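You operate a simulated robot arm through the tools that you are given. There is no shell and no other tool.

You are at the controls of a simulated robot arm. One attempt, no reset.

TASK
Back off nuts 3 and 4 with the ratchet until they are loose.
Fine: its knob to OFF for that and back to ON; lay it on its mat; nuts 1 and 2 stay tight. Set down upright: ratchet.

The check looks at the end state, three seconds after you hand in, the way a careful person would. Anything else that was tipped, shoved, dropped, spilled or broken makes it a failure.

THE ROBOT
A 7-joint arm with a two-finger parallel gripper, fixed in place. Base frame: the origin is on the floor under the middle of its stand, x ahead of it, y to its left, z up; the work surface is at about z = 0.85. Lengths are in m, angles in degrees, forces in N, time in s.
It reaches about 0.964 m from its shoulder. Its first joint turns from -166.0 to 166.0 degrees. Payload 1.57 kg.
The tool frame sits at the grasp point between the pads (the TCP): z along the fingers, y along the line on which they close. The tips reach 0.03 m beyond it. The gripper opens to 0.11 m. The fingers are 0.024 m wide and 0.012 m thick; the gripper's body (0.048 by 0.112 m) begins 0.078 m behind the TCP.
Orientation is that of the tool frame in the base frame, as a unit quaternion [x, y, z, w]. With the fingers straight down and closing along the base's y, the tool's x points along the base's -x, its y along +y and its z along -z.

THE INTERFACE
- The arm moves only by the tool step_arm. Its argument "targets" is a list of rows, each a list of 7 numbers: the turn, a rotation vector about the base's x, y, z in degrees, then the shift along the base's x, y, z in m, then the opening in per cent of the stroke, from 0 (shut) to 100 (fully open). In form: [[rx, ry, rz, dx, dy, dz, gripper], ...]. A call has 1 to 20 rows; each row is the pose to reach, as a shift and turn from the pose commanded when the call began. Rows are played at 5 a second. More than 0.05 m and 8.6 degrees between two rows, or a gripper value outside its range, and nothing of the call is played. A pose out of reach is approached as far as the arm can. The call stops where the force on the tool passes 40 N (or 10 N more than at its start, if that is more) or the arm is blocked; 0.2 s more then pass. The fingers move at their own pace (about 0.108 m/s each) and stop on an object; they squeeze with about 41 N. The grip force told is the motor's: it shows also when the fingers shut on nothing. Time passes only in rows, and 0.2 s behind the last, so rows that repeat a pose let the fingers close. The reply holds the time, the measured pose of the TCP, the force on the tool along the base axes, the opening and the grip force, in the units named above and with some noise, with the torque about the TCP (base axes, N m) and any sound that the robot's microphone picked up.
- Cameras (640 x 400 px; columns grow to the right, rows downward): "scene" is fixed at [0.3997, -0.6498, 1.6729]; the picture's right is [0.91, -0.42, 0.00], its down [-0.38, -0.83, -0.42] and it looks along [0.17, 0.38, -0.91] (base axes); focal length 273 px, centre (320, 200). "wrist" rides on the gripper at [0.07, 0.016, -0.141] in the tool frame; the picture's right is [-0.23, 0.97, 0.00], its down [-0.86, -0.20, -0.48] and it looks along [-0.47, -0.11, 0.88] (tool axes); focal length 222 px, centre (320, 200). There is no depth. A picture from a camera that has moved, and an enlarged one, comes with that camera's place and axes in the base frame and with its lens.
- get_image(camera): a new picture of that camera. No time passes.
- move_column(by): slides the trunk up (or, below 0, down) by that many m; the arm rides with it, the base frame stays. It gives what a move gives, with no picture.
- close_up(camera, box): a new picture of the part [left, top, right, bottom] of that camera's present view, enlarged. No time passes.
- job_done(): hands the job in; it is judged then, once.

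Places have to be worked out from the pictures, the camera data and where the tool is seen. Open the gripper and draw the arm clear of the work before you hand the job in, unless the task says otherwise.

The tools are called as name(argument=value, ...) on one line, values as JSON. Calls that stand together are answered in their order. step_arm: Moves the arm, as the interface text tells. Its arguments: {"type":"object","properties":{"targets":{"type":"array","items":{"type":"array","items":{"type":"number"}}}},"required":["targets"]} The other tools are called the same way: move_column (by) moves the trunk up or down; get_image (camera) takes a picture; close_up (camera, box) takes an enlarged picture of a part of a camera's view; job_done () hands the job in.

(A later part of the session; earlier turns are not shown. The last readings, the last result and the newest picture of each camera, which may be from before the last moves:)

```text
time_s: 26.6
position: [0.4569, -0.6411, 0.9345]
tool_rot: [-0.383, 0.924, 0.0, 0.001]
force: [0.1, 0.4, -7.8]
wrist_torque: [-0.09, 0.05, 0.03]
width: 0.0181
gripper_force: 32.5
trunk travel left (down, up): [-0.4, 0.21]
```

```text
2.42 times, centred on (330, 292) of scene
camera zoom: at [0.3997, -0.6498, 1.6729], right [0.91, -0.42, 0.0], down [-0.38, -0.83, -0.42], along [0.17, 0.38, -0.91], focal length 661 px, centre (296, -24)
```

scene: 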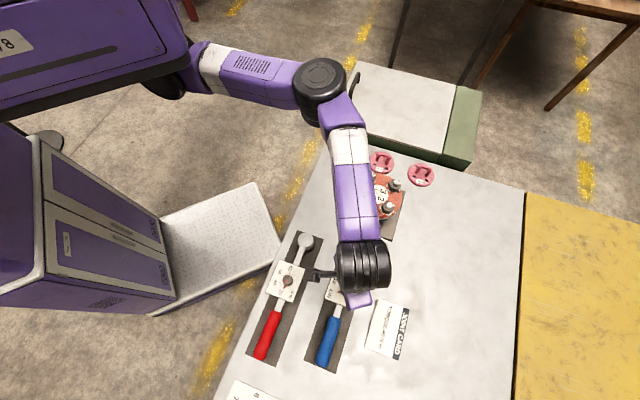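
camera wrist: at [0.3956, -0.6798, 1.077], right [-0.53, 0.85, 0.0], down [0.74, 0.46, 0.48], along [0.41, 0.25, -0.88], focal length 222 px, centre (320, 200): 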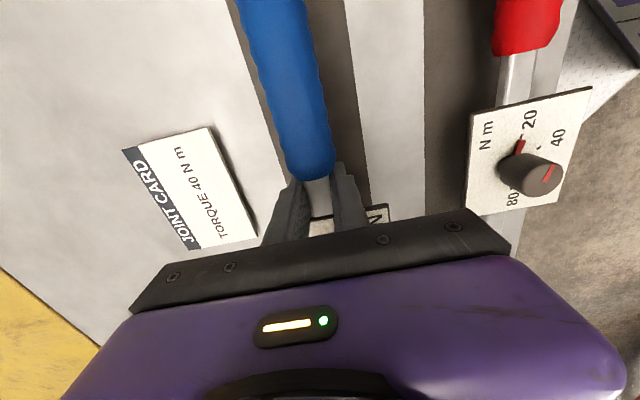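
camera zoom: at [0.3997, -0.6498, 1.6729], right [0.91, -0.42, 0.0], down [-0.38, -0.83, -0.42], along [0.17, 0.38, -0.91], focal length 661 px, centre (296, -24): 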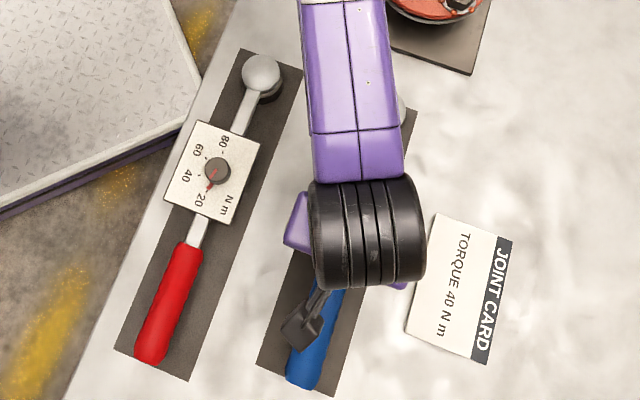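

The ratchet weighs about 8 N and hangs balanced in the grip (torque under 0.1 N m). I raise it and carry it to above nut 4, turning the handle toward -x.

step_arm(targets=[[0, 0, 0, 0, 0, 0.035, 0], [0, 0, 0, 0, 0, 0.07, 0], [0, 0, 0, 0, 0, 0.105, 0], [0, 0, 0, 0, 0, 0.146, 0], [0, 0, -5, 0.004, 0.025, 0.146, 0], [0, 0, -10, 0.008, 0.052, 0.146, 0], [0, 0, -15, 0.012, 0.079, 0.146, 0], [0, 0, -20, 0.017, 0.106, 0.146, 0], [0, 0, -25, 0.021, 0.132, 0.146, 0], [0, 0, -30, 0.026, 0.159, 0.146, 0], [0, 0, -35, 0.03, 0.185, 0.146, 0], [0, 0, -40, 0.034, 0.212, 0.146, 0], [0, 0, -45, 0.0385, 0.2375, 0.146, 0], [0, 0, -45, 0.0385, 0.2375, 0.146, 0]])

get_image(camera="scene")

get_image(camera="wrist")

```text
time_s: 29.6
position: [0.4989, -0.4007, 1.0796]
tool_rot: [0.0, 1.0, 0.0, 0.0]
force: [0.8, 0.3, -7.1]
wrist_torque: [-0.01, 0.08, 0.01]
width: 0.0177
gripper_force: 32.4
trunk travel left (down, up): [-0.4, 0.21]
```

```text
taken
```

scene: 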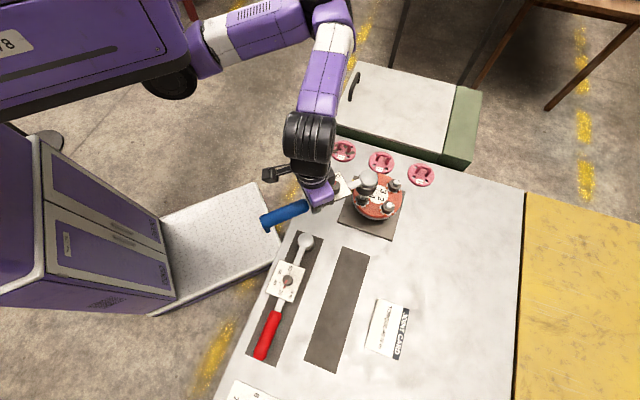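

```text
taken
camera wrist: at [0.4275, -0.3853, 1.2222], right [0.23, 0.97, 0.0], down [0.85, -0.2, 0.48], along [0.47, -0.11, -0.88], focal length 222 px, centre (320, 200)
```

wrist: 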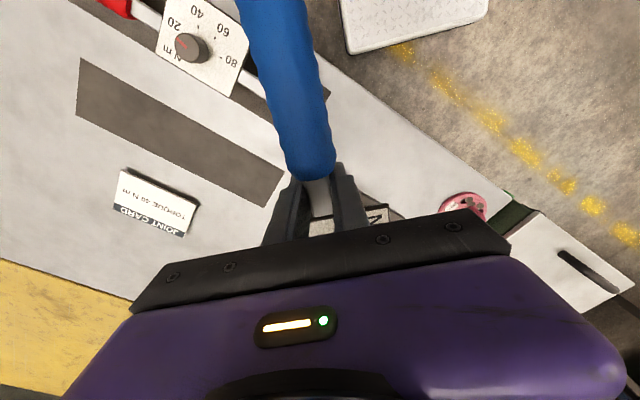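

close_up(camera="scene", box=[320, 140, 430, 240])

```text
4.00 times, centred on (375, 190) of scene
camera zoom: at [0.3997, -0.6498, 1.6729], right [0.91, -0.42, 0.0], down [-0.38, -0.83, -0.42], along [0.17, 0.38, -0.91], focal length 1091 px, centre (100, 240)
```

zoom: 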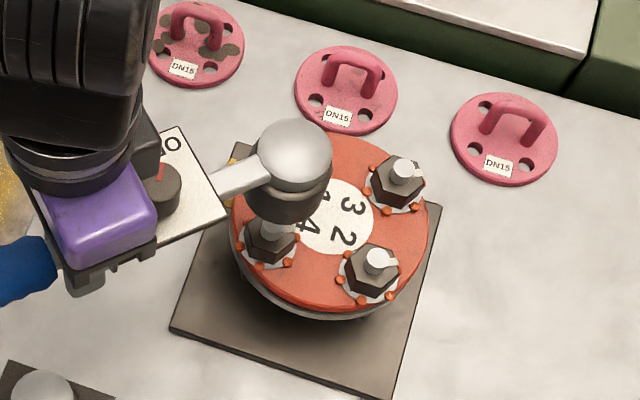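

The scene view puts the socket head at (0.646,-0.403), right over nut 4. I lower it to just above the nut top.

step_arm(targets=[[0, 0, 0, 0, -0.0005, -0.02, 0], [0, 0, 0, 0, -0.0005, -0.04, 0], [0, 0, 0, 0, -0.0005, -0.055, 0], [0, 0, 0, 0, -0.0005, -0.062, 0], [0, 0, 0, 0, -0.0005, -0.062, 0]])

close_up(camera="scene", box=[320, 140, 430, 240])

```text
time_s: 30.8
position: [0.4965, -0.4033, 1.018]
tool_rot: [0.0, 1.0, 0.0, -0.001]
force: [-0.3, 0.3, -7.0]
wrist_torque: [-0.01, 0.05, 0.0]
width: 0.0184
gripper_force: 32.7
trunk travel left (down, up): [-0.4, 0.21]
```

```text
4.00 times, centred on (375, 190) of scene
camera zoom: at [0.3997, -0.6498, 1.6729], right [0.91, -0.42, 0.0], down [-0.38, -0.83, -0.42], along [0.17, 0.38, -0.91], focal length 1091 px, centre (100, 240)
```

zoom: 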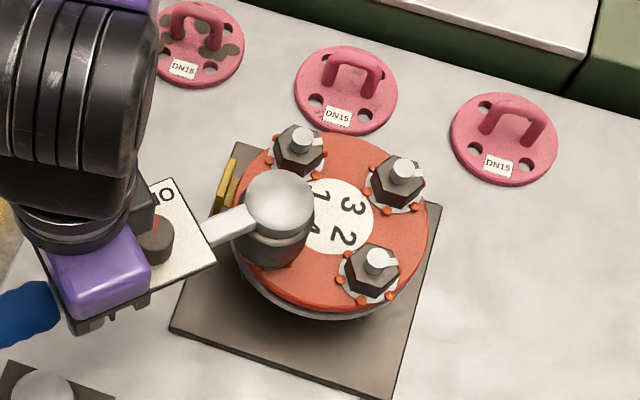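

No contact yet (about -7 N is just the weight). I go down in small steps onto the nut, watching the vertical force.

step_arm(targets=[[0, 0, 0, 0, 0, -0.003, 0], [0, 0, 0, 0, 0, -0.006, 0], [0, 0, 0, 0, 0, -0.009, 0], [0, 0, 0, 0, 0, -0.009, 0]])

```text
time_s: 31.8
position: [0.4959, -0.4034, 1.0082]
tool_rot: [0.001, 1.0, 0.0, 0.0]
force: [0.8, -0.8, -7.4]
wrist_torque: [-0.03, 0.05, 0.04]
width: 0.0177
gripper_force: 32.2
trunk travel left (down, up): [-0.4, 0.21]
```

Still no contact at z 1.008. I continue down in 3 mm steps.

step_arm(targets=[[0, 0, 0, 0, 0, -0.003, 0], [0, 0, 0, 0, 0, -0.006, 0], [0, 0, 0, 0, 0, -0.009, 0], [0, 0, 0, 0, 0, -0.009, 0]])

close_up(camera="scene", box=[320, 140, 430, 240])

```text
time_s: 32.8
position: [0.4963, -0.4034, 0.9991]
tool_rot: [0.0, 1.0, 0.0, -0.001]
force: [0.5, 0.0, -7.4]
wrist_torque: [-0.02, 0.08, -0.01]
width: 0.0181
gripper_force: 32.6
trunk travel left (down, up): [-0.4, 0.21]
```

```text
4.00 times, centred on (375, 190) of scene
camera zoom: at [0.3997, -0.6498, 1.6729], right [0.91, -0.42, 0.0], down [-0.38, -0.83, -0.42], along [0.17, 0.38, -0.91], focal length 1091 px, centre (100, 240)
```

zoom: 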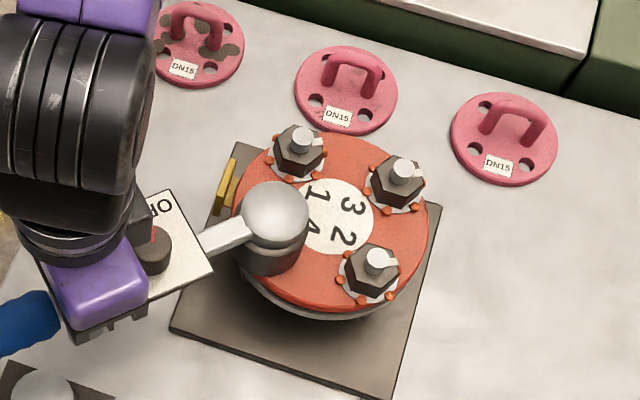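

The socket is sliding over the nut with no resistance. I go down further until it seats.

step_arm(targets=[[0, 0, 0, 0, 0, -0.003, 0], [0, 0, 0, 0, 0, -0.006, 0], [0, 0, 0, 0, 0, -0.009, 0], [0, 0, 0, 0, 0, -0.009, 0]])

```text
time_s: 33.8
position: [0.4956, -0.4036, 0.9911]
tool_rot: [0.0, 1.0, -0.001, 0.0]
force: [-7.6, 2.0, 1.6]
wrist_torque: [-0.01, -0.97, 0.18]
width: 0.0177
gripper_force: 32.5
trunk travel left (down, up): [-0.4, 0.21]
```

The socket bottomed at z 0.991 with a gentle upward push at the head, so it is seated over nut 4. I start a short counter-clockwise swing about the nut axis and watch force and sound.

step_arm(targets=[[0, 0, 2, 0.0001, -0.0053, 0.001, 0], [0, 0, 4, 0.0004, -0.0106, 0.001, 0], [0, 0, 6, 0.0008, -0.0158, 0.001, 0], [0, 0, 8, 0.0015, -0.0211, 0.001, 0], [0, 0, 8, 0.0015, -0.0211, 0.001, 0]])

```text
time_s: 35.0
position: [0.4975, -0.4238, 0.9924]
tool_rot: [-0.071, 0.997, 0.0, 0.0]
force: [0.9, 0.1, -6.7]
wrist_torque: [-0.03, 0.06, -0.36]
width: 0.0178
gripper_force: 33.0
trunk travel left (down, up): [-0.4, 0.21]
```

There was little resistance over 8°, only 0.36 N m. I continue the swing to find where the hex takes up.

step_arm(targets=[[0, 0, 4, 0.0018, -0.0102, 0, 0], [0, 0, 8, 0.0042, -0.0206, 0, 0], [0, 0, 12, 0.0074, -0.0307, 0, 0], [0, 0, 16, 0.0114, -0.0405, 0, 0], [0, 0, 16, 0.0114, -0.0405, 0, 0]])

close_up(camera="scene", box=[320, 140, 430, 240])

```text
time_s: 36.2
position: [0.508, -0.4637, 0.9914]
tool_rot: [-0.209, 0.978, -0.001, 0.001]
force: [0.1, 0.2, -1.1]
wrist_torque: [0.17, -0.63, -0.18]
width: 0.0181
gripper_force: 32.5
trunk travel left (down, up): [-0.4, 0.21]
```

```text
4.00 times, centred on (375, 190) of scene
camera zoom: at [0.3997, -0.6498, 1.6729], right [0.91, -0.42, 0.0], down [-0.38, -0.83, -0.42], along [0.17, 0.38, -0.91], focal length 1091 px, centre (100, 240)
```

zoom: 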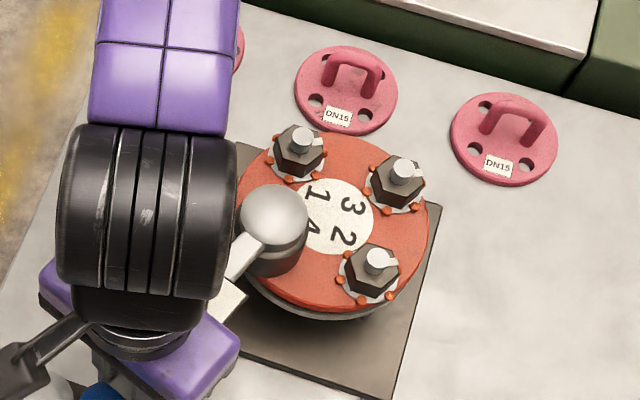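

The head stays on the nut while the handle swings freely, with only a small opposing torque. I continue to about 50° in total, then I'll check whether the nut itself turned.

step_arm(targets=[[0, 0, 4, 0.0045, -0.0095, 0, 0], [0, 0, 8, 0.0096, -0.0187, 0, 0], [0, 0, 12, 0.0154, -0.0275, 0, 0], [0, 0, 16, 0.0217, -0.0359, 0, 0], [0, 0, 20, 0.0286, -0.0437, 0, 0], [0, 0, 24, 0.0361, -0.051, 0, 0], [0, 0, 24, 0.0361, -0.051, 0, 0]])

close_up(camera="scene", box=[320, 140, 430, 240])

```text
time_s: 37.8
position: [0.5448, -0.5145, 0.9926]
tool_rot: [-0.408, 0.913, 0.001, 0.001]
force: [0.9, -0.4, -6.8]
wrist_torque: [-0.06, 0.04, 0.02]
width: 0.0181
gripper_force: 32.8
trunk travel left (down, up): [-0.4, 0.21]
```

```text
4.00 times, centred on (375, 190) of scene
camera zoom: at [0.3997, -0.6498, 1.6729], right [0.91, -0.42, 0.0], down [-0.38, -0.83, -0.42], along [0.17, 0.38, -0.91], focal length 1091 px, centre (100, 240)
```

zoom: 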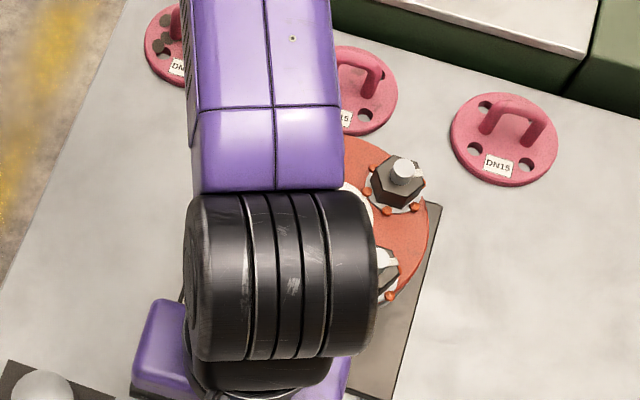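

There is no resistance at all through 48°. I lift straight off the nut and look at the witness mark of nut 4 to see whether it turned.

step_arm(targets=[[0, 0, 0, 0, 0, 0.01, 0], [0, 0, 0, 0, 0, 0.02, 0], [0, 0, 0, 0, 0, 0.035, 0], [0, 0, 0, 0, 0, 0.055, 0], [0, 0, 0, 0, 0, 0.075, 0], [0, 0, 0, 0, 0, 0.09, 0], [0, 0, -8, -0.02, 0.02, 0.09, 0], [0, 0, -16, -0.04, 0.04, 0.09, 0], [0, 0, -24, -0.06, 0.06, 0.09, 0], [0, 0, -32, -0.08, 0.08, 0.09, 0], [0, 0, -40, -0.1, 0.1, 0.09, 0], [0, 0, -48, -0.12, 0.11, 0.09, 0], [0, 0, -48, -0.12, 0.11, 0.09, 0]])

close_up(camera="scene", box=[320, 140, 430, 240])

get_image(camera="scene")

```text
time_s: 40.6
position: [0.4246, -0.4054, 1.0835]
tool_rot: [0.0, 1.0, -0.001, 0.0]
force: [0.9, -0.2, -6.2]
wrist_torque: [-0.02, 0.04, -0.03]
width: 0.0179
gripper_force: 32.5
trunk travel left (down, up): [-0.4, 0.21]
```

```text
4.00 times, centred on (375, 190) of scene
camera zoom: at [0.3997, -0.6498, 1.6729], right [0.91, -0.42, 0.0], down [-0.38, -0.83, -0.42], along [0.17, 0.38, -0.91], focal length 1091 px, centre (100, 240)
```

zoom: 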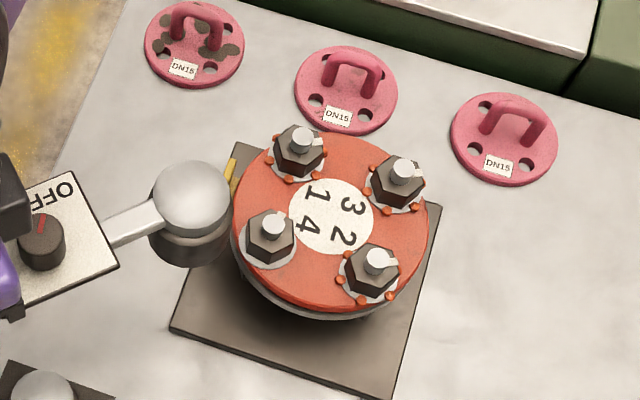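

```text
taken
```

scene: 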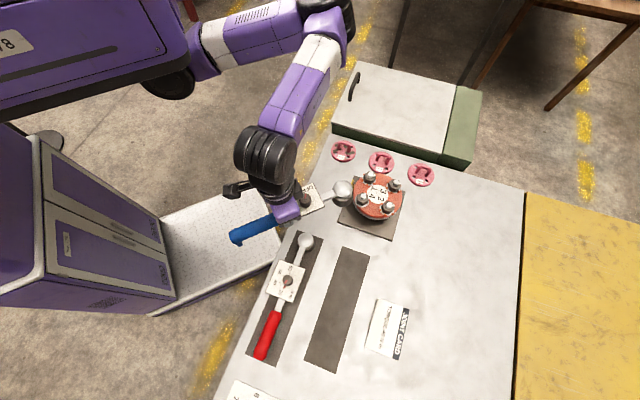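

The orange tension beads around nut 4's washer are gone, while nuts 1, 2 and 3 still show theirs. I enlarge to read nut 4's mark.

close_up(camera="scene", box=[345, 180, 385, 210])

close_up(camera="scene", box=[375, 165, 415, 220])

```text
13.33 times, centred on (365, 195) of scene
camera zoom: at [0.3997, -0.6498, 1.6729], right [0.91, -0.42, 0.0], down [-0.38, -0.83, -0.42], along [0.17, 0.38, -0.91], focal length 3638 px, centre (-280, 267)
```

zoom: 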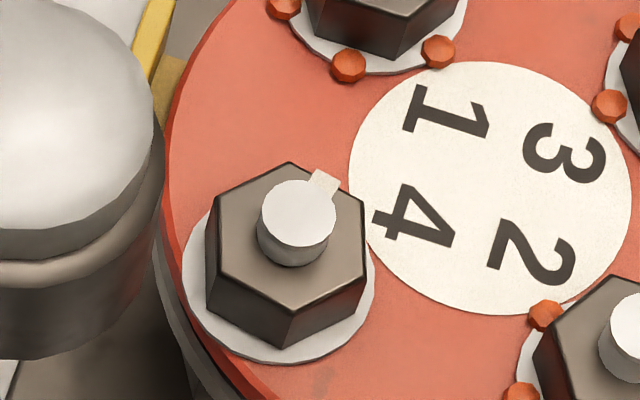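

```text
7.27 times, centred on (395, 192) of scene
camera zoom: at [0.3997, -0.6498, 1.6729], right [0.91, -0.42, 0.0], down [-0.38, -0.83, -0.42], along [0.17, 0.38, -0.91], focal length 1984 px, centre (-226, 254)
```

zoom: 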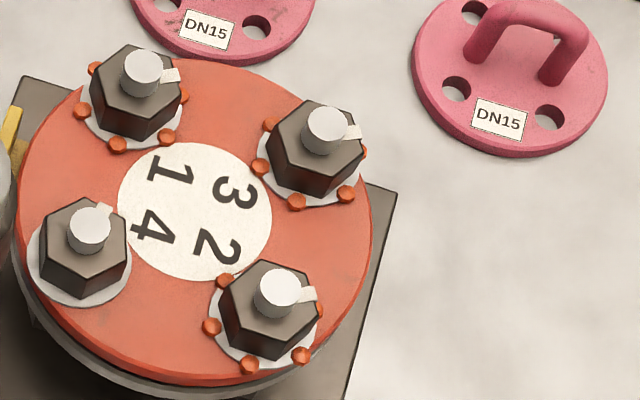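

Nut 4's mark has turned counter-clockwise by about 48° with the handle, its beads are gone, and the resisting torque faded from 0.36 to 0 N m, so it is loosening. For margin I go back on nut 4 for one more stroke.

step_arm(targets=[[0, 0, 0, 0.03, 0.001, 0, 0], [0, 0, 0, 0.06, 0.002, 0, 0], [0, 0, 0, 0.071, 0.0026, 0, 0], [0, 0, 0, 0.071, 0.0026, -0.02, 0], [0, 0, 0, 0.071, 0.0026, -0.04, 0], [0, 0, 0, 0.071, 0.0026, -0.055, 0], [0, 0, 0, 0.071, 0.0026, -0.064, 0], [0, 0, 0, 0.071, 0.0026, -0.064, 0]])

step_arm(targets=[[0, 0, 0, 0, 0, -0.003, 0], [0, 0, 0, 0, 0, -0.006, 0], [0, 0, 0, 0, 0, -0.009, 0], [0, 0, 0, 0, 0, -0.009, 0]])

```text
time_s: 42.4
position: [0.4971, -0.4012, 1.0177]
tool_rot: [0.001, 1.0, 0.0, 0.0]
force: [-0.2, -0.5, -7.3]
wrist_torque: [-0.02, 0.09, 0.03]
width: 0.0183
gripper_force: 32.7
trunk travel left (down, up): [-0.4, 0.21]
```

```text
time_s: 43.4
position: [0.4976, -0.4022, 1.0093]
tool_rot: [-0.001, 1.0, 0.0, 0.0]
force: [-0.5, 0.1, -7.6]
wrist_torque: [-0.03, 0.08, -0.02]
width: 0.018
gripper_force: 32.8
trunk travel left (down, up): [-0.4, 0.21]
```

No contact so far at z 1.009. I lower the rest of the way to the seating height.

step_arm(targets=[[0, 0, 0, 0, 0, -0.004, 0], [0, 0, 0, 0, 0, -0.008, 0], [0, 0, 0, 0, 0, -0.012, 0], [0, 0, 0, 0, 0, -0.0165, 0], [0, 0, 0, 0, 0, -0.0165, 0]])

```text
time_s: 44.6
position: [0.4959, -0.4034, 0.9915]
tool_rot: [-0.002, 1.0, 0.0, 0.0]
force: [0.5, 0.8, -7.6]
wrist_torque: [-0.01, 0.05, 0.01]
width: 0.0176
gripper_force: 32.6
trunk travel left (down, up): [-0.4, 0.21]
```

Seated again without load. I swing another 48° counter-clockwise about nut 4.

step_arm(targets=[[0, 0, 4, 0.0004, -0.0106, 0, 0], [0, 0, 8, 0.0015, -0.0211, 0, 0], [0, 0, 12, 0.0033, -0.0315, 0, 0], [0, 0, 16, 0.0059, -0.0418, 0, 0], [0, 0, 20, 0.0091, -0.0518, 0, 0], [0, 0, 24, 0.0131, -0.0616, 0, 0]])

step_arm(targets=[[0, 0, 4, 0.0046, -0.0095, 0, 0], [0, 0, 8, 0.0099, -0.0187, 0, 0], [0, 0, 12, 0.0158, -0.0274, 0, 0], [0, 0, 16, 0.0223, -0.0358, 0, 0], [0, 0, 20, 0.0294, -0.0436, 0, 0], [0, 0, 24, 0.037, -0.051, 0, 0], [0, 0, 24, 0.037, -0.051, 0, 0]])

```text
time_s: 46.0
position: [0.5109, -0.4636, 0.9911]
tool_rot: [-0.209, 0.978, 0.0, 0.0]
force: [-0.4, -0.7, -5.6]
wrist_torque: [0.0, -0.13, 0.01]
width: 0.0178
gripper_force: 32.8
trunk travel left (down, up): [-0.4, 0.21]
```

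```text
time_s: 47.6
position: [0.5452, -0.5156, 0.9916]
tool_rot: [-0.408, 0.913, 0.0, 0.0]
force: [0.0, -0.2, -6.6]
wrist_torque: [-0.04, 0.03, 0.0]
width: 0.0179
gripper_force: 32.4
trunk travel left (down, up): [-0.4, 0.21]
```

The second stroke met no resistance, so nut 4 is loose. I lift off and carry the ratchet over nut 3, with the handle pointing to the -y side clear of nut 2's stud.

step_arm(targets=[[0, 0, 0, 0, 0, 0.01, 0], [0, 0, 0, 0, 0, 0.02, 0], [0, 0, 0, 0, 0, 0.035, 0], [0, 0, 0, 0, 0, 0.055, 0], [0, 0, 0, 0, 0, 0.075, 0], [0, 0, 0, 0, 0, 0.09, 0], [0, 0, 4, 0.03, -0.005, 0.09, 0], [0, 0, 8, 0.06, -0.01, 0.09, 0], [0, 0, 12, 0.09, -0.015, 0.09, 0], [0, 0, 15, 0.12, -0.02, 0.09, 0], [0, 0, 17, 0.1447, -0.0246, 0.09, 0], [0, 0, 17, 0.1447, -0.0246, 0.09, 0]])

get_image(camera="scene")

close_up(camera="scene", box=[320, 130, 450, 240])

```text
time_s: 50.2
position: [0.6908, -0.541, 1.0816]
tool_rot: [-0.538, 0.843, 0.0, 0.001]
force: [-0.9, 0.9, -7.6]
wrist_torque: [-0.09, 0.01, 0.0]
width: 0.0179
gripper_force: 32.6
trunk travel left (down, up): [-0.4, 0.21]
```

```text
taken
```

scene: 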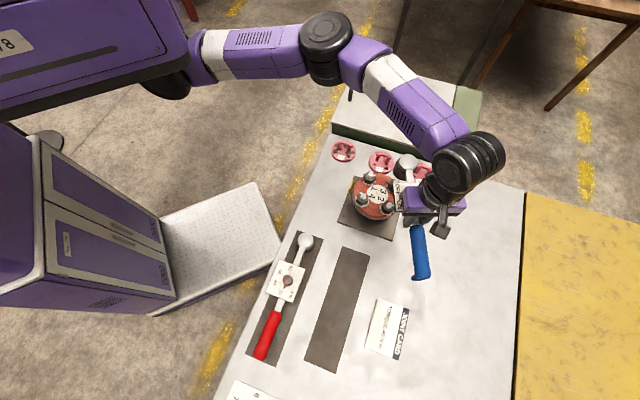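

```text
3.64 times, centred on (385, 185) of scene
camera zoom: at [0.3997, -0.6498, 1.6729], right [0.91, -0.42, 0.0], down [-0.38, -0.83, -0.42], along [0.17, 0.38, -0.91], focal length 992 px, centre (84, 254)
```

zoom: 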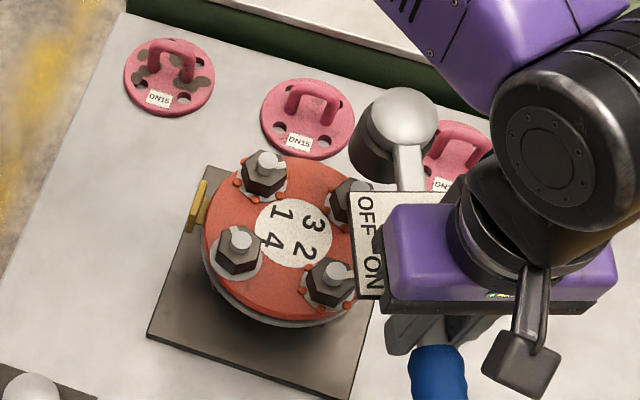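

The head is near nut 3. I enlarge both the head and nut 3 to compare their positions before lowering.

close_up(camera="scene", box=[380, 145, 420, 190])

close_up(camera="scene", box=[345, 160, 405, 220])

```text
8.89 times, centred on (400, 168) of scene
camera zoom: at [0.3997, -0.6498, 1.6729], right [0.91, -0.42, 0.0], down [-0.38, -0.83, -0.42], along [0.17, 0.38, -0.91], focal length 2425 px, centre (-391, 489)
```

zoom: 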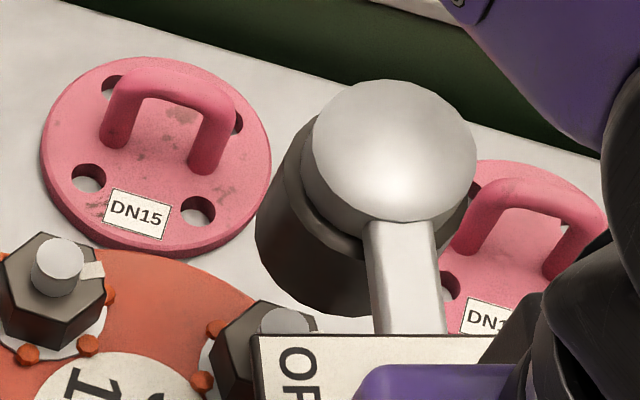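

```text
6.67 times, centred on (375, 190) of scene
camera zoom: at [0.3997, -0.6498, 1.6729], right [0.91, -0.42, 0.0], down [-0.38, -0.83, -0.42], along [0.17, 0.38, -0.91], focal length 1819 px, centre (-47, 267)
```

zoom: 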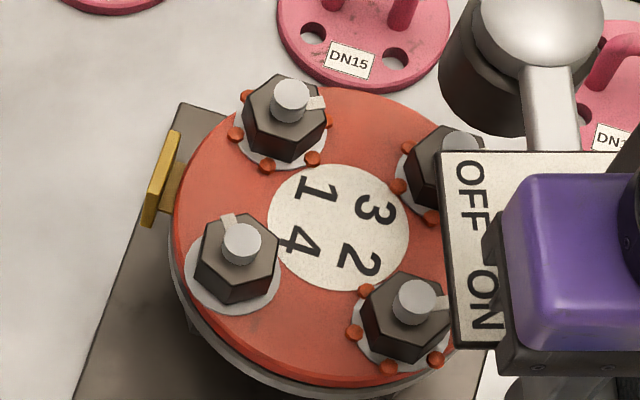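

By the scene camera the head looks a few mm off from dead reckoning, so the ratchet may have slipped slightly in the grip. I compare with the wrist view of the handle.

get_image(camera="wrist")

close_up(camera="wrist", box=[220, 0, 420, 240])

```text
taken
camera wrist: at [0.6464, -0.5984, 1.2246], right [-0.79, 0.62, 0.0], down [0.54, 0.69, 0.48], along [0.3, 0.38, -0.88], focal length 222 px, centre (320, 200)
```

wrist: 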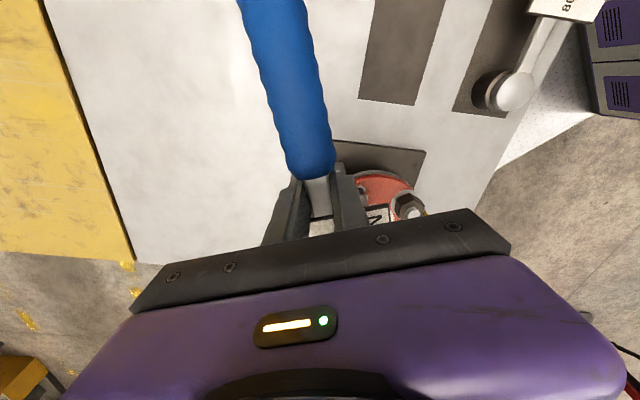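

```text
1.67 times, centred on (320, 120) of wrist
camera zoom: at [0.6464, -0.5984, 1.2246], right [-0.79, 0.62, 0.0], down [0.54, 0.69, 0.48], along [0.3, 0.38, -0.88], focal length 370 px, centre (320, 333)
```

zoom: 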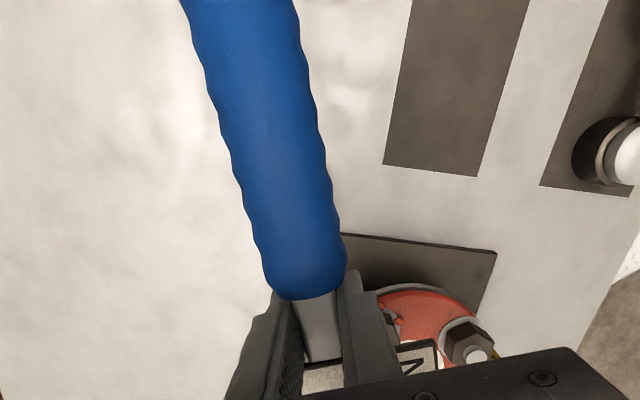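

The handle looks unchanged in the grip, so no slip; the offset comes mostly from the oblique view of the dome. I lower to just above the stud of nut 3 and check again.

step_arm(targets=[[0, 0, 0, 0, 0, -0.015, 0], [0, 0, 0, 0, 0, -0.03, 0], [0, 0, 0, 0, 0, -0.045, 0], [0, 0, 0, 0, 0, -0.045, 0]])

close_up(camera="scene", box=[370, 145, 420, 200])

close_up(camera="scene", box=[345, 140, 425, 220])

```text
time_s: 51.2
position: [0.6888, -0.5407, 1.035]
tool_rot: [-0.538, 0.843, 0.001, 0.001]
force: [-0.2, -0.4, -6.9]
wrist_torque: [-0.02, 0.02, 0.0]
width: 0.018
gripper_force: 32.0
trunk travel left (down, up): [-0.4, 0.21]
```

```text
7.27 times, centred on (395, 172) of scene
camera zoom: at [0.3997, -0.6498, 1.6729], right [0.91, -0.42, 0.0], down [-0.38, -0.83, -0.42], along [0.17, 0.38, -0.91], focal length 1984 px, centre (-226, 400)
```

zoom: 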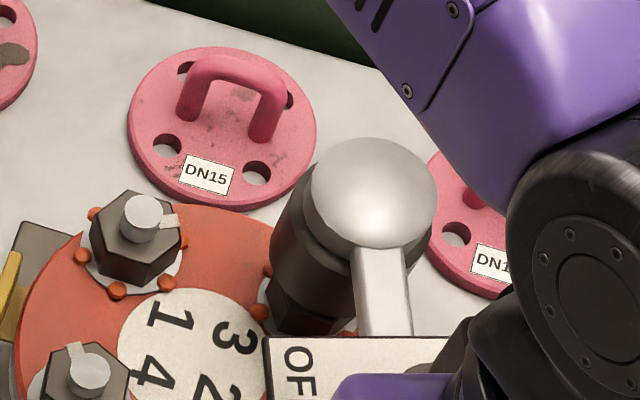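

```text
5.00 times, centred on (385, 180) of scene
camera zoom: at [0.3997, -0.6498, 1.6729], right [0.91, -0.42, 0.0], down [-0.38, -0.83, -0.42], along [0.17, 0.38, -0.91], focal length 1364 px, centre (-5, 300)
```

zoom: 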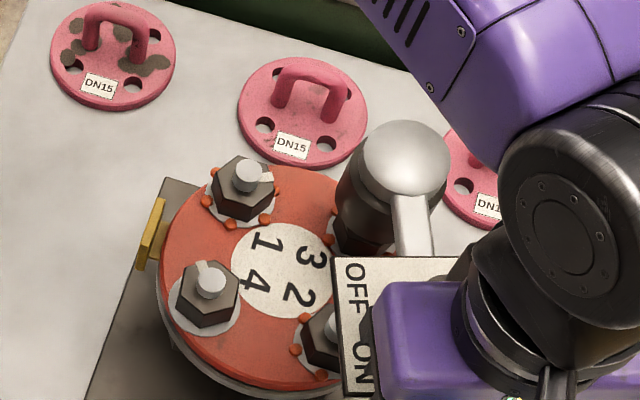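

I enlarge the socket's lower edge against nut 3 to judge the alignment.

close_up(camera="scene", box=[395, 160, 420, 178])

close_up(camera="scene", box=[380, 165, 410, 195])

```text
16.00 times, centred on (408, 169) of scene
camera zoom: at [0.3997, -0.6498, 1.6729], right [0.91, -0.42, 0.0], down [-0.38, -0.83, -0.42], along [0.17, 0.38, -0.91], focal length 4365 px, centre (-1080, 696)
```

zoom: 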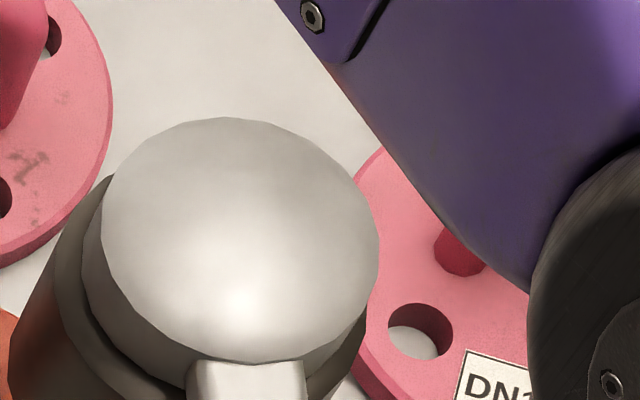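

```text
13.33 times, centred on (395, 180) of scene
camera zoom: at [0.3997, -0.6498, 1.6729], right [0.91, -0.42, 0.0], down [-0.38, -0.83, -0.42], along [0.17, 0.38, -0.91], focal length 3638 px, centre (-680, 467)
```

zoom: 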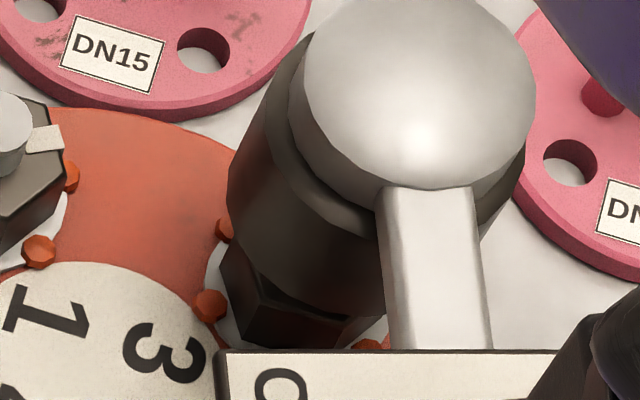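

Allowing for the dome sitting slightly above the bar axis, the head agrees with nut 3 to about 1 mm. I lower in small steps while watching the force.

step_arm(targets=[[0, 0, 0, 0, 0, -0.007, 0], [0, 0, 0, 0, 0, -0.014, 0], [0, 0, 0, 0, 0, -0.02, 0], [0, 0, 0, 0, 0, -0.024, 0], [0, 0, 0, 0, 0, -0.028, 0], [0, 0, 0, 0, 0, -0.028, 0]])

```text
time_s: 52.6
position: [0.6896, -0.5414, 1.0104]
tool_rot: [-0.537, 0.843, 0.0, 0.001]
force: [0.4, -0.1, -6.5]
wrist_torque: [-0.07, 0.0, -0.01]
width: 0.0181
gripper_force: 32.7
trunk travel left (down, up): [-0.4, 0.21]
```

No contact at z 1.010. I lower the last part to the seating height used on nut 4.

step_arm(targets=[[0, 0, 0, 0, 0, -0.004, 0], [0, 0, 0, 0, 0, -0.008, 0], [0, 0, 0, 0, 0, -0.012, 0], [0, 0, 0, 0, 0, -0.0145, 0], [0, 0, 0, 0, 0, -0.0165, 0], [0, 0, 0, 0, 0, -0.0165, 0]])

close_up(camera="scene", box=[345, 140, 425, 220])

```text
time_s: 54.0
position: [0.6909, -0.541, 0.9921]
tool_rot: [-0.538, 0.843, 0.002, 0.001]
force: [-0.7, -0.5, -7.3]
wrist_torque: [-0.08, 0.02, -0.03]
width: 0.0179
gripper_force: 32.7
trunk travel left (down, up): [-0.4, 0.21]
```

```text
5.00 times, centred on (385, 180) of scene
camera zoom: at [0.3997, -0.6498, 1.6729], right [0.91, -0.42, 0.0], down [-0.38, -0.83, -0.42], along [0.17, 0.38, -0.91], focal length 1364 px, centre (-5, 300)
```

zoom: 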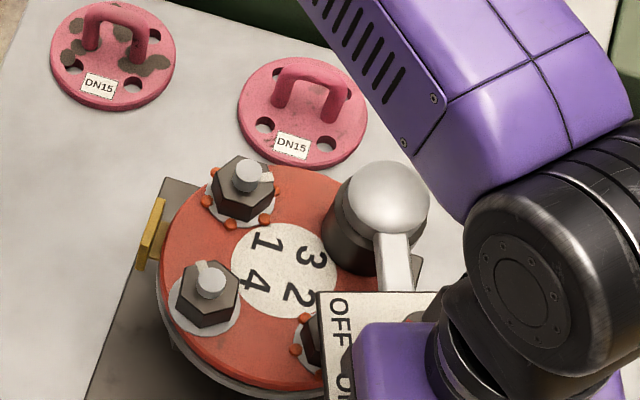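

Seated on nut 3 without load. I begin the counter-clockwise swing about nut 3 with the first 12°.

step_arm(targets=[[0, 0, 2, 0.0048, -0.0022, 0, 0], [0, 0, 4, 0.0097, -0.0041, 0, 0], [0, 0, 6, 0.0147, -0.0059, 0, 0], [0, 0, 8, 0.0197, -0.0076, 0, 0], [0, 0, 10, 0.0248, -0.009, 0, 0], [0, 0, 12, 0.03, -0.0103, 0, 0]])

```text
time_s: 55.4
position: [0.7214, -0.5507, 0.9931]
tool_rot: [-0.623, 0.782, 0.002, 0.001]
force: [0.0, -0.4, -7.7]
wrist_torque: [-0.07, -0.01, -0.43]
width: 0.0182
gripper_force: 32.6
trunk travel left (down, up): [-0.4, 0.21]
```

The same resisting torque shows as on nut 4 (-0.43 N m), so the nut is turning with the socket. I continue the arc.

step_arm(targets=[[0, 0, 4, 0.0103, -0.002, 0, 0], [0, 0, 8, 0.0208, -0.0033, 0, 0], [0, 0, 12, 0.0314, -0.0039, 0, 0], [0, 0, 16, 0.042, -0.0037, 0, 0], [0, 0, 20, 0.0525, -0.0028, 0, 0], [0, 0, 24, 0.0629, -0.0011, 0, 0]])

step_arm(targets=[[0, 0, 4, 0.0103, 0.0024, 0, 0], [0, 0, 8, 0.0205, 0.0055, 0, 0], [0, 0, 12, 0.0303, 0.0093, 0, 0], [0, 0, 12, 0.0303, 0.0093, 0, 0]])

get_image(camera="scene")

```text
time_s: 56.8
position: [0.7816, -0.5496, 0.9923]
tool_rot: [0.772, -0.636, 0.0, 0.001]
force: [-0.6, 0.1, -7.0]
wrist_torque: [0.03, 0.01, -0.05]
width: 0.0181
gripper_force: 32.6
out of reach, approached as far as the arm can: row 6
trunk travel left (down, up): [-0.4, 0.21]
```

```text
time_s: 57.6
position: [0.804, -0.535, 0.9953]
tool_rot: [0.831, -0.556, 0.009, 0.003]
force: [14.8, -11.5, -0.7]
wrist_torque: [0.21, -0.14, -1.27]
width: 0.0182
gripper_force: 32.7
out of reach, approached as far as the arm can: row 1, 2, 3, 4
trunk travel left (down, up): [-0.4, 0.21]
stopped in row 4: the force on the tool passed its limit at 46 N (the readings are from after the stop); the commanded pose is now the measured one
```

```text
taken
```

scene: 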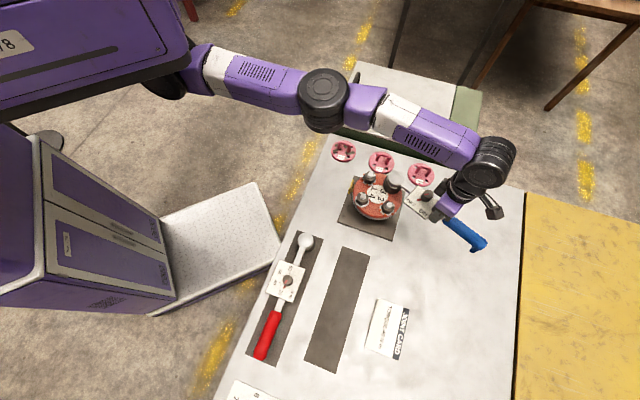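

Past about 97° the arm ran out of reach and the load rose, so I stop there. Net torque about the nut is near zero, so the nut is loose, but there is a radial load on the grip. I check with the wrist camera whether the bar slid in the fingers.

close_up(camera="wrist", box=[220, 0, 420, 240])

close_up(camera="scene", box=[345, 140, 505, 260])

```text
1.67 times, centred on (320, 120) of wrist
camera zoom: at [0.8126, -0.6044, 1.1391], right [-0.99, -0.16, -0.01], down [-0.15, 0.87, 0.46], along [-0.07, 0.46, -0.89], focal length 370 px, centre (320, 333)
```

zoom: 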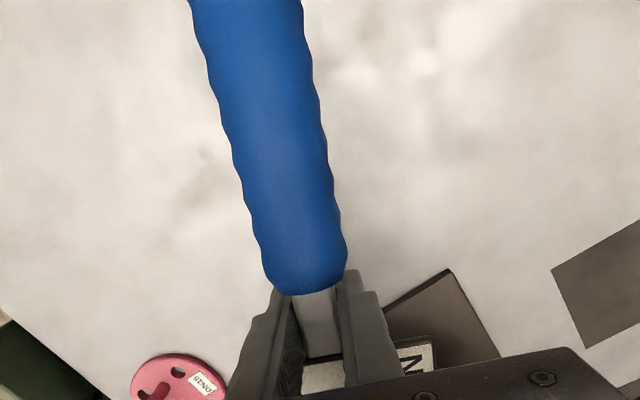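

```text
3.33 times, centred on (425, 200) of scene
camera zoom: at [0.3997, -0.6498, 1.6729], right [0.91, -0.42, 0.0], down [-0.38, -0.83, -0.42], along [0.17, 0.38, -0.91], focal length 909 px, centre (-30, 200)
```

zoom: 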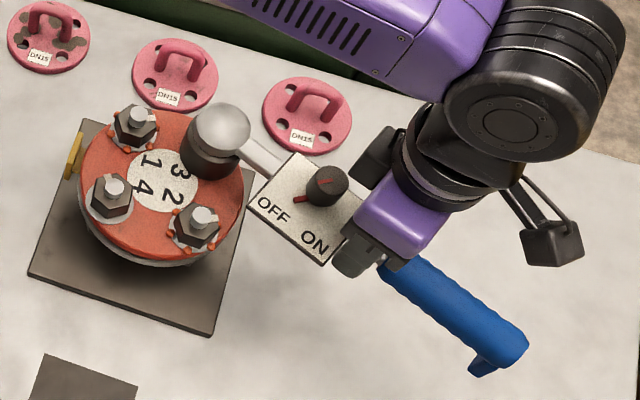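

The bar itself barely slid, but the head seems pushed inward on the nut. I enlarge the head and flange to check before moving.

close_up(camera="scene", box=[375, 150, 425, 195])

close_up(camera="scene", box=[345, 160, 405, 220])

```text
8.89 times, centred on (400, 172) of scene
camera zoom: at [0.3997, -0.6498, 1.6729], right [0.91, -0.42, 0.0], down [-0.38, -0.83, -0.42], along [0.17, 0.38, -0.91], focal length 2425 px, centre (-391, 444)
```

zoom: 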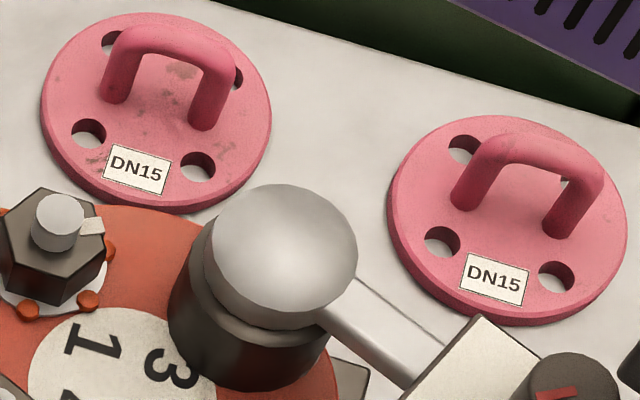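

```text
6.67 times, centred on (375, 190) of scene
camera zoom: at [0.3997, -0.6498, 1.6729], right [0.91, -0.42, 0.0], down [-0.38, -0.83, -0.42], along [0.17, 0.38, -0.91], focal length 1819 px, centre (-47, 267)
```

zoom: 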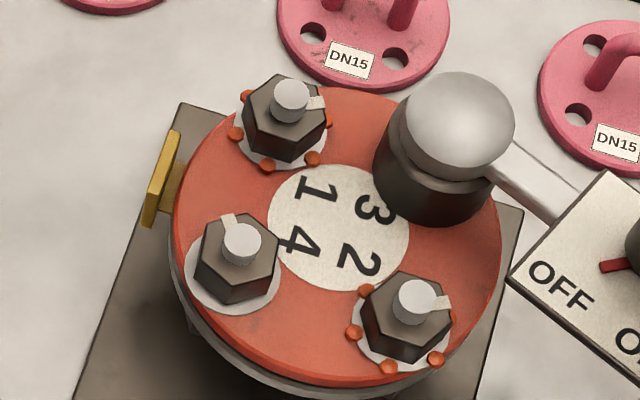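

The flange itself has not moved and the socket is still over nut 3. I back the handle clockwise along the arc to about 97°, easing the radial load and levelling the hand.

step_arm(targets=[[0.2, 0.17, -3.9, -0.0042, -0.004, -0.0005, 0], [0.43, 0.33, -7.9, -0.013, -0.0095, -0.001, 0], [0.65, 0.5, -11.7, -0.022, -0.0145, -0.002, 0], [0.86, 0.66, -15.4, -0.0314, -0.0179, -0.003, 0], [0.86, 0.66, -15.4, -0.0314, -0.0179, -0.003, 0]])

close_up(camera="scene", box=[345, 160, 405, 220])

close_up(camera="wrist", box=[220, 0, 420, 240])

```text
time_s: 58.8
position: [0.7692, -0.5505, 0.9894]
tool_rot: [0.749, -0.663, -0.004, 0.0]
force: [1.7, 2.0, -0.9]
wrist_torque: [0.81, 0.04, -0.22]
width: 0.0179
gripper_force: 32.1
trunk travel left (down, up): [-0.4, 0.21]
```

```text
6.67 times, centred on (375, 190) of scene
camera zoom: at [0.3997, -0.6498, 1.6729], right [0.91, -0.42, 0.0], down [-0.38, -0.83, -0.42], along [0.17, 0.38, -0.91], focal length 1819 px, centre (-47, 267)
```

zoom: 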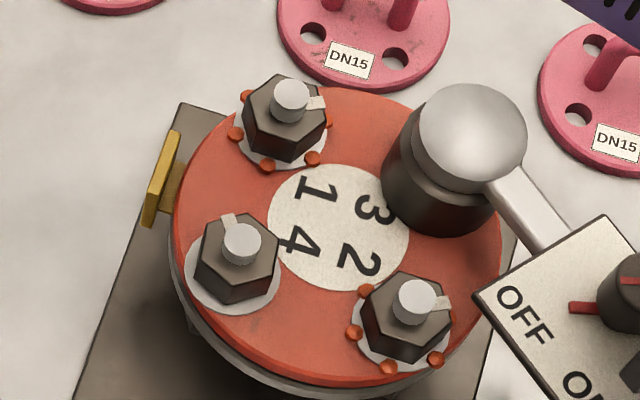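

```text
1.67 times, centred on (320, 120) of wrist
camera zoom: at [0.7617, -0.6238, 1.1325], right [-0.99, 0.11, 0.01], down [0.1, 0.87, 0.48], along [0.05, 0.48, -0.88], focal length 370 px, centre (320, 333)
```

zoom: 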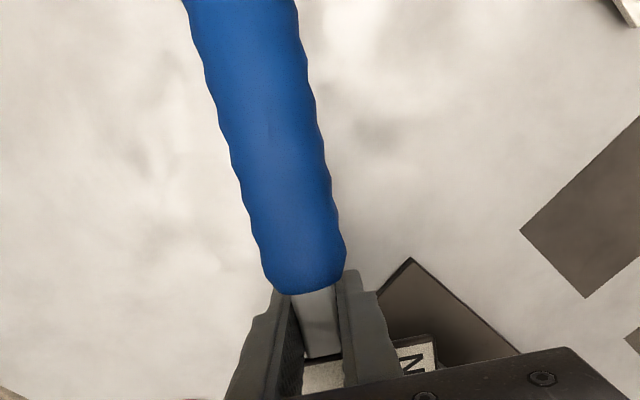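

The load is relieved and the head is centred again. I lift straight off nut 3 and look at its mark and beads.

step_arm(targets=[[0, 0, 0, 0, 0, 0.005, 0], [0, 0, 0, 0, 0, 0.012, 0], [0, 0, 0, 0, 0, 0.022, 0], [0, 0, 0, 0, 0, 0.035, 0], [0, 0, 0, 0, 0, 0.055, 0], [0, 0, 0, 0, 0, 0.075, 0], [0, 0, 0, 0, 0, 0.09, 0], [0, 0, 0, 0, 0, 0.09, 0]])

close_up(camera="scene", box=[345, 140, 465, 240])

close_up(camera="wrist", box=[220, 0, 420, 240])

```text
time_s: 60.6
position: [0.7666, -0.5499, 1.0833]
tool_rot: [0.75, -0.662, -0.003, 0.0]
force: [-0.6, 0.5, -7.3]
wrist_torque: [-0.03, 0.02, -0.01]
width: 0.0179
gripper_force: 32.8
trunk travel left (down, up): [-0.4, 0.21]
```

```text
4.00 times, centred on (405, 190) of scene
camera zoom: at [0.3997, -0.6498, 1.6729], right [0.91, -0.42, 0.0], down [-0.38, -0.83, -0.42], along [0.17, 0.38, -0.91], focal length 1091 px, centre (-20, 240)
```

zoom: 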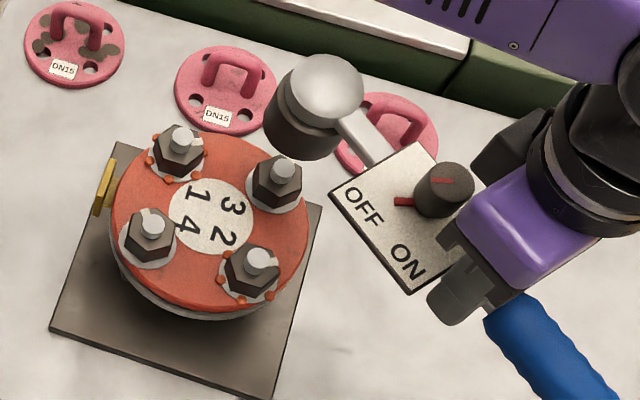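

```text
1.67 times, centred on (320, 120) of wrist
camera zoom: at [0.7596, -0.6227, 1.2261], right [-0.99, 0.11, 0.01], down [0.1, 0.87, 0.48], along [0.05, 0.48, -0.88], focal length 370 px, centre (320, 333)
```

zoom: 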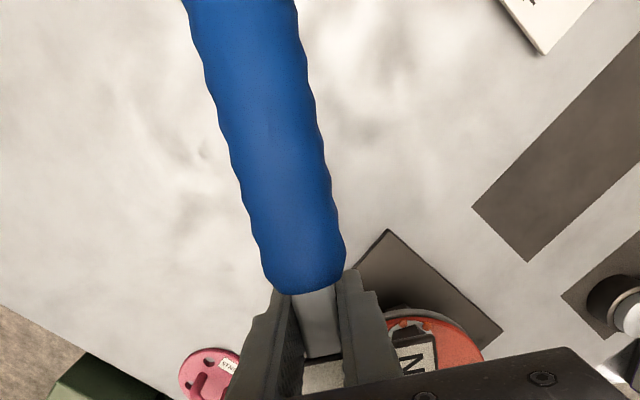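

close_up(camera="scene", box=[385, 175, 430, 215])

close_up(camera="scene", box=[350, 165, 410, 220])

```text
10.00 times, centred on (408, 195) of scene
camera zoom: at [0.3997, -0.6498, 1.6729], right [0.91, -0.42, 0.0], down [-0.38, -0.83, -0.42], along [0.17, 0.38, -0.91], focal length 2728 px, centre (-555, 250)
```

zoom: 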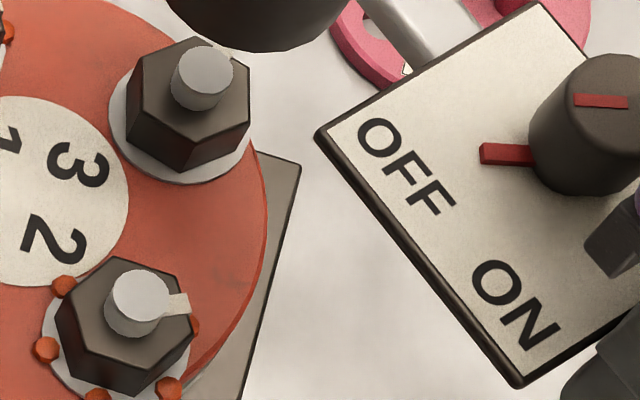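

```text
7.27 times, centred on (380, 192) of scene
camera zoom: at [0.3997, -0.6498, 1.6729], right [0.91, -0.42, 0.0], down [-0.38, -0.83, -0.42], along [0.17, 0.38, -0.91], focal length 1984 px, centre (-116, 254)
```

zoom: 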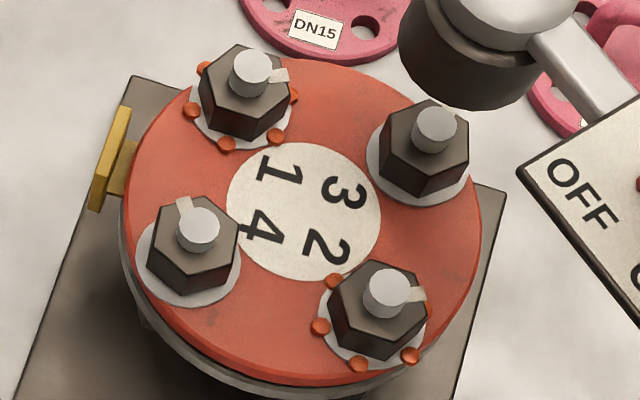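

Nut 3's beads are gone and its mark has turned too; nuts 1 and 2 still show all their beads. For margin I make a second stroke on nut 3 within reach, so I swing back above it to yaw 62°.

step_arm(targets=[[0, 0, -6, -0.014, 0.0025, 0, 0], [0, 0, -12, -0.028, 0.005, 0, 0], [0, 0, -18, -0.042, 0.0075, 0, 0], [0, 0, -24, -0.056, 0.01, 0, 0], [0, 0, -30, -0.07, 0.0125, 0, 0], [0, 0, -35.2, -0.0832, 0.0149, 0, 0], [0, 0, -35.2, -0.0832, 0.0149, 0, 0]])

step_arm(targets=[[0, 0, 0, 0, 0, 0, 0]])

step_arm(targets=[[0, 0, 0, 0, 0, 0, 0]])

step_arm(targets=[[0, 0, 0, 0, 0, 0, 0]])

close_up(camera="scene", box=[380, 145, 420, 190])

```text
time_s: 62.2
position: [0.6886, -0.5366, 1.0818]
tool_rot: [-0.513, 0.858, 0.004, 0.0]
force: [0.5, -0.1, -6.8]
wrist_torque: [-0.02, 0.0, -0.01]
width: 0.0179
gripper_force: 32.4
trunk travel left (down, up): [-0.4, 0.21]
```

```text
time_s: 62.6
position: [0.6888, -0.5356, 1.0823]
tool_rot: [-0.514, 0.858, 0.003, 0.0]
force: [-0.6, -0.1, -6.9]
wrist_torque: [-0.04, 0.02, 0.0]
width: 0.0179
gripper_force: 32.8
trunk travel left (down, up): [-0.4, 0.21]
```

```text
time_s: 63.0
position: [0.6891, -0.5355, 1.0817]
tool_rot: [-0.514, 0.858, 0.003, 0.0]
force: [0.1, -0.8, -6.2]
wrist_torque: [-0.07, 0.02, 0.0]
width: 0.018
gripper_force: 32.9
trunk travel left (down, up): [-0.4, 0.21]
```

```text
time_s: 63.4
position: [0.6884, -0.5369, 1.0823]
tool_rot: [-0.514, 0.858, 0.003, 0.0]
force: [0.1, 0.1, -7.2]
wrist_torque: [-0.06, -0.02, -0.03]
width: 0.0179
gripper_force: 32.3
trunk travel left (down, up): [-0.4, 0.21]
```

```text
8.89 times, centred on (400, 168) of scene
camera zoom: at [0.3997, -0.6498, 1.6729], right [0.91, -0.42, 0.0], down [-0.38, -0.83, -0.42], along [0.17, 0.38, -0.91], focal length 2425 px, centre (-391, 489)
```

zoom: 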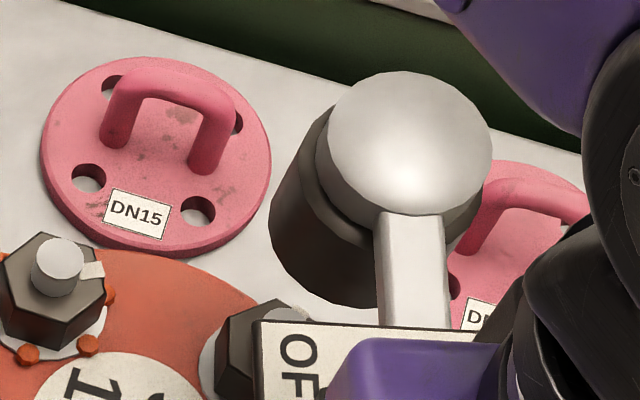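

Averaged readings put the TCP at (0.6887,-0.5362), and the image also shows the head about 5 mm too far in +x. I correct that, level the tiny tilt, and lower to just above the nut.

step_arm(targets=[[-0.29, -0.18, 0, -0.0046, 0.0006, 0, 0], [-0.29, -0.18, 0, -0.0046, 0.0006, -0.015, 0], [-0.29, -0.18, 0, -0.0046, 0.0006, -0.03, 0], [-0.29, -0.18, 0, -0.0046, 0.0006, -0.045, 0], [-0.29, -0.18, 0, -0.0046, 0.0006, -0.045, 0]])

close_up(camera="scene", box=[370, 145, 420, 200])

```text
time_s: 64.6
position: [0.683, -0.5355, 1.0375]
tool_rot: [-0.514, 0.858, 0.001, 0.0]
force: [-0.1, 0.8, -6.5]
wrist_torque: [-0.06, 0.01, 0.02]
width: 0.0178
gripper_force: 32.7
trunk travel left (down, up): [-0.4, 0.21]
```

```text
7.27 times, centred on (395, 172) of scene
camera zoom: at [0.3997, -0.6498, 1.6729], right [0.91, -0.42, 0.0], down [-0.38, -0.83, -0.42], along [0.17, 0.38, -0.91], focal length 1984 px, centre (-226, 400)
```

zoom: 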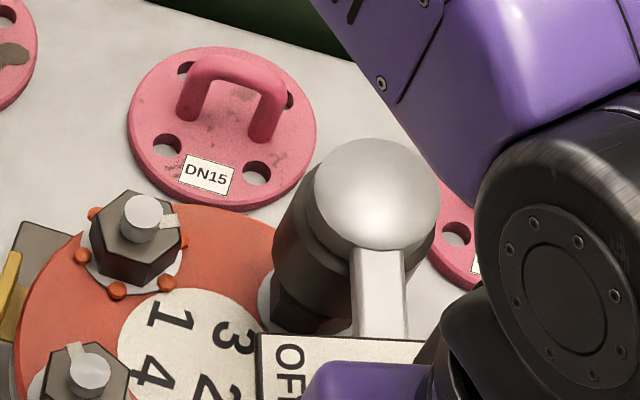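

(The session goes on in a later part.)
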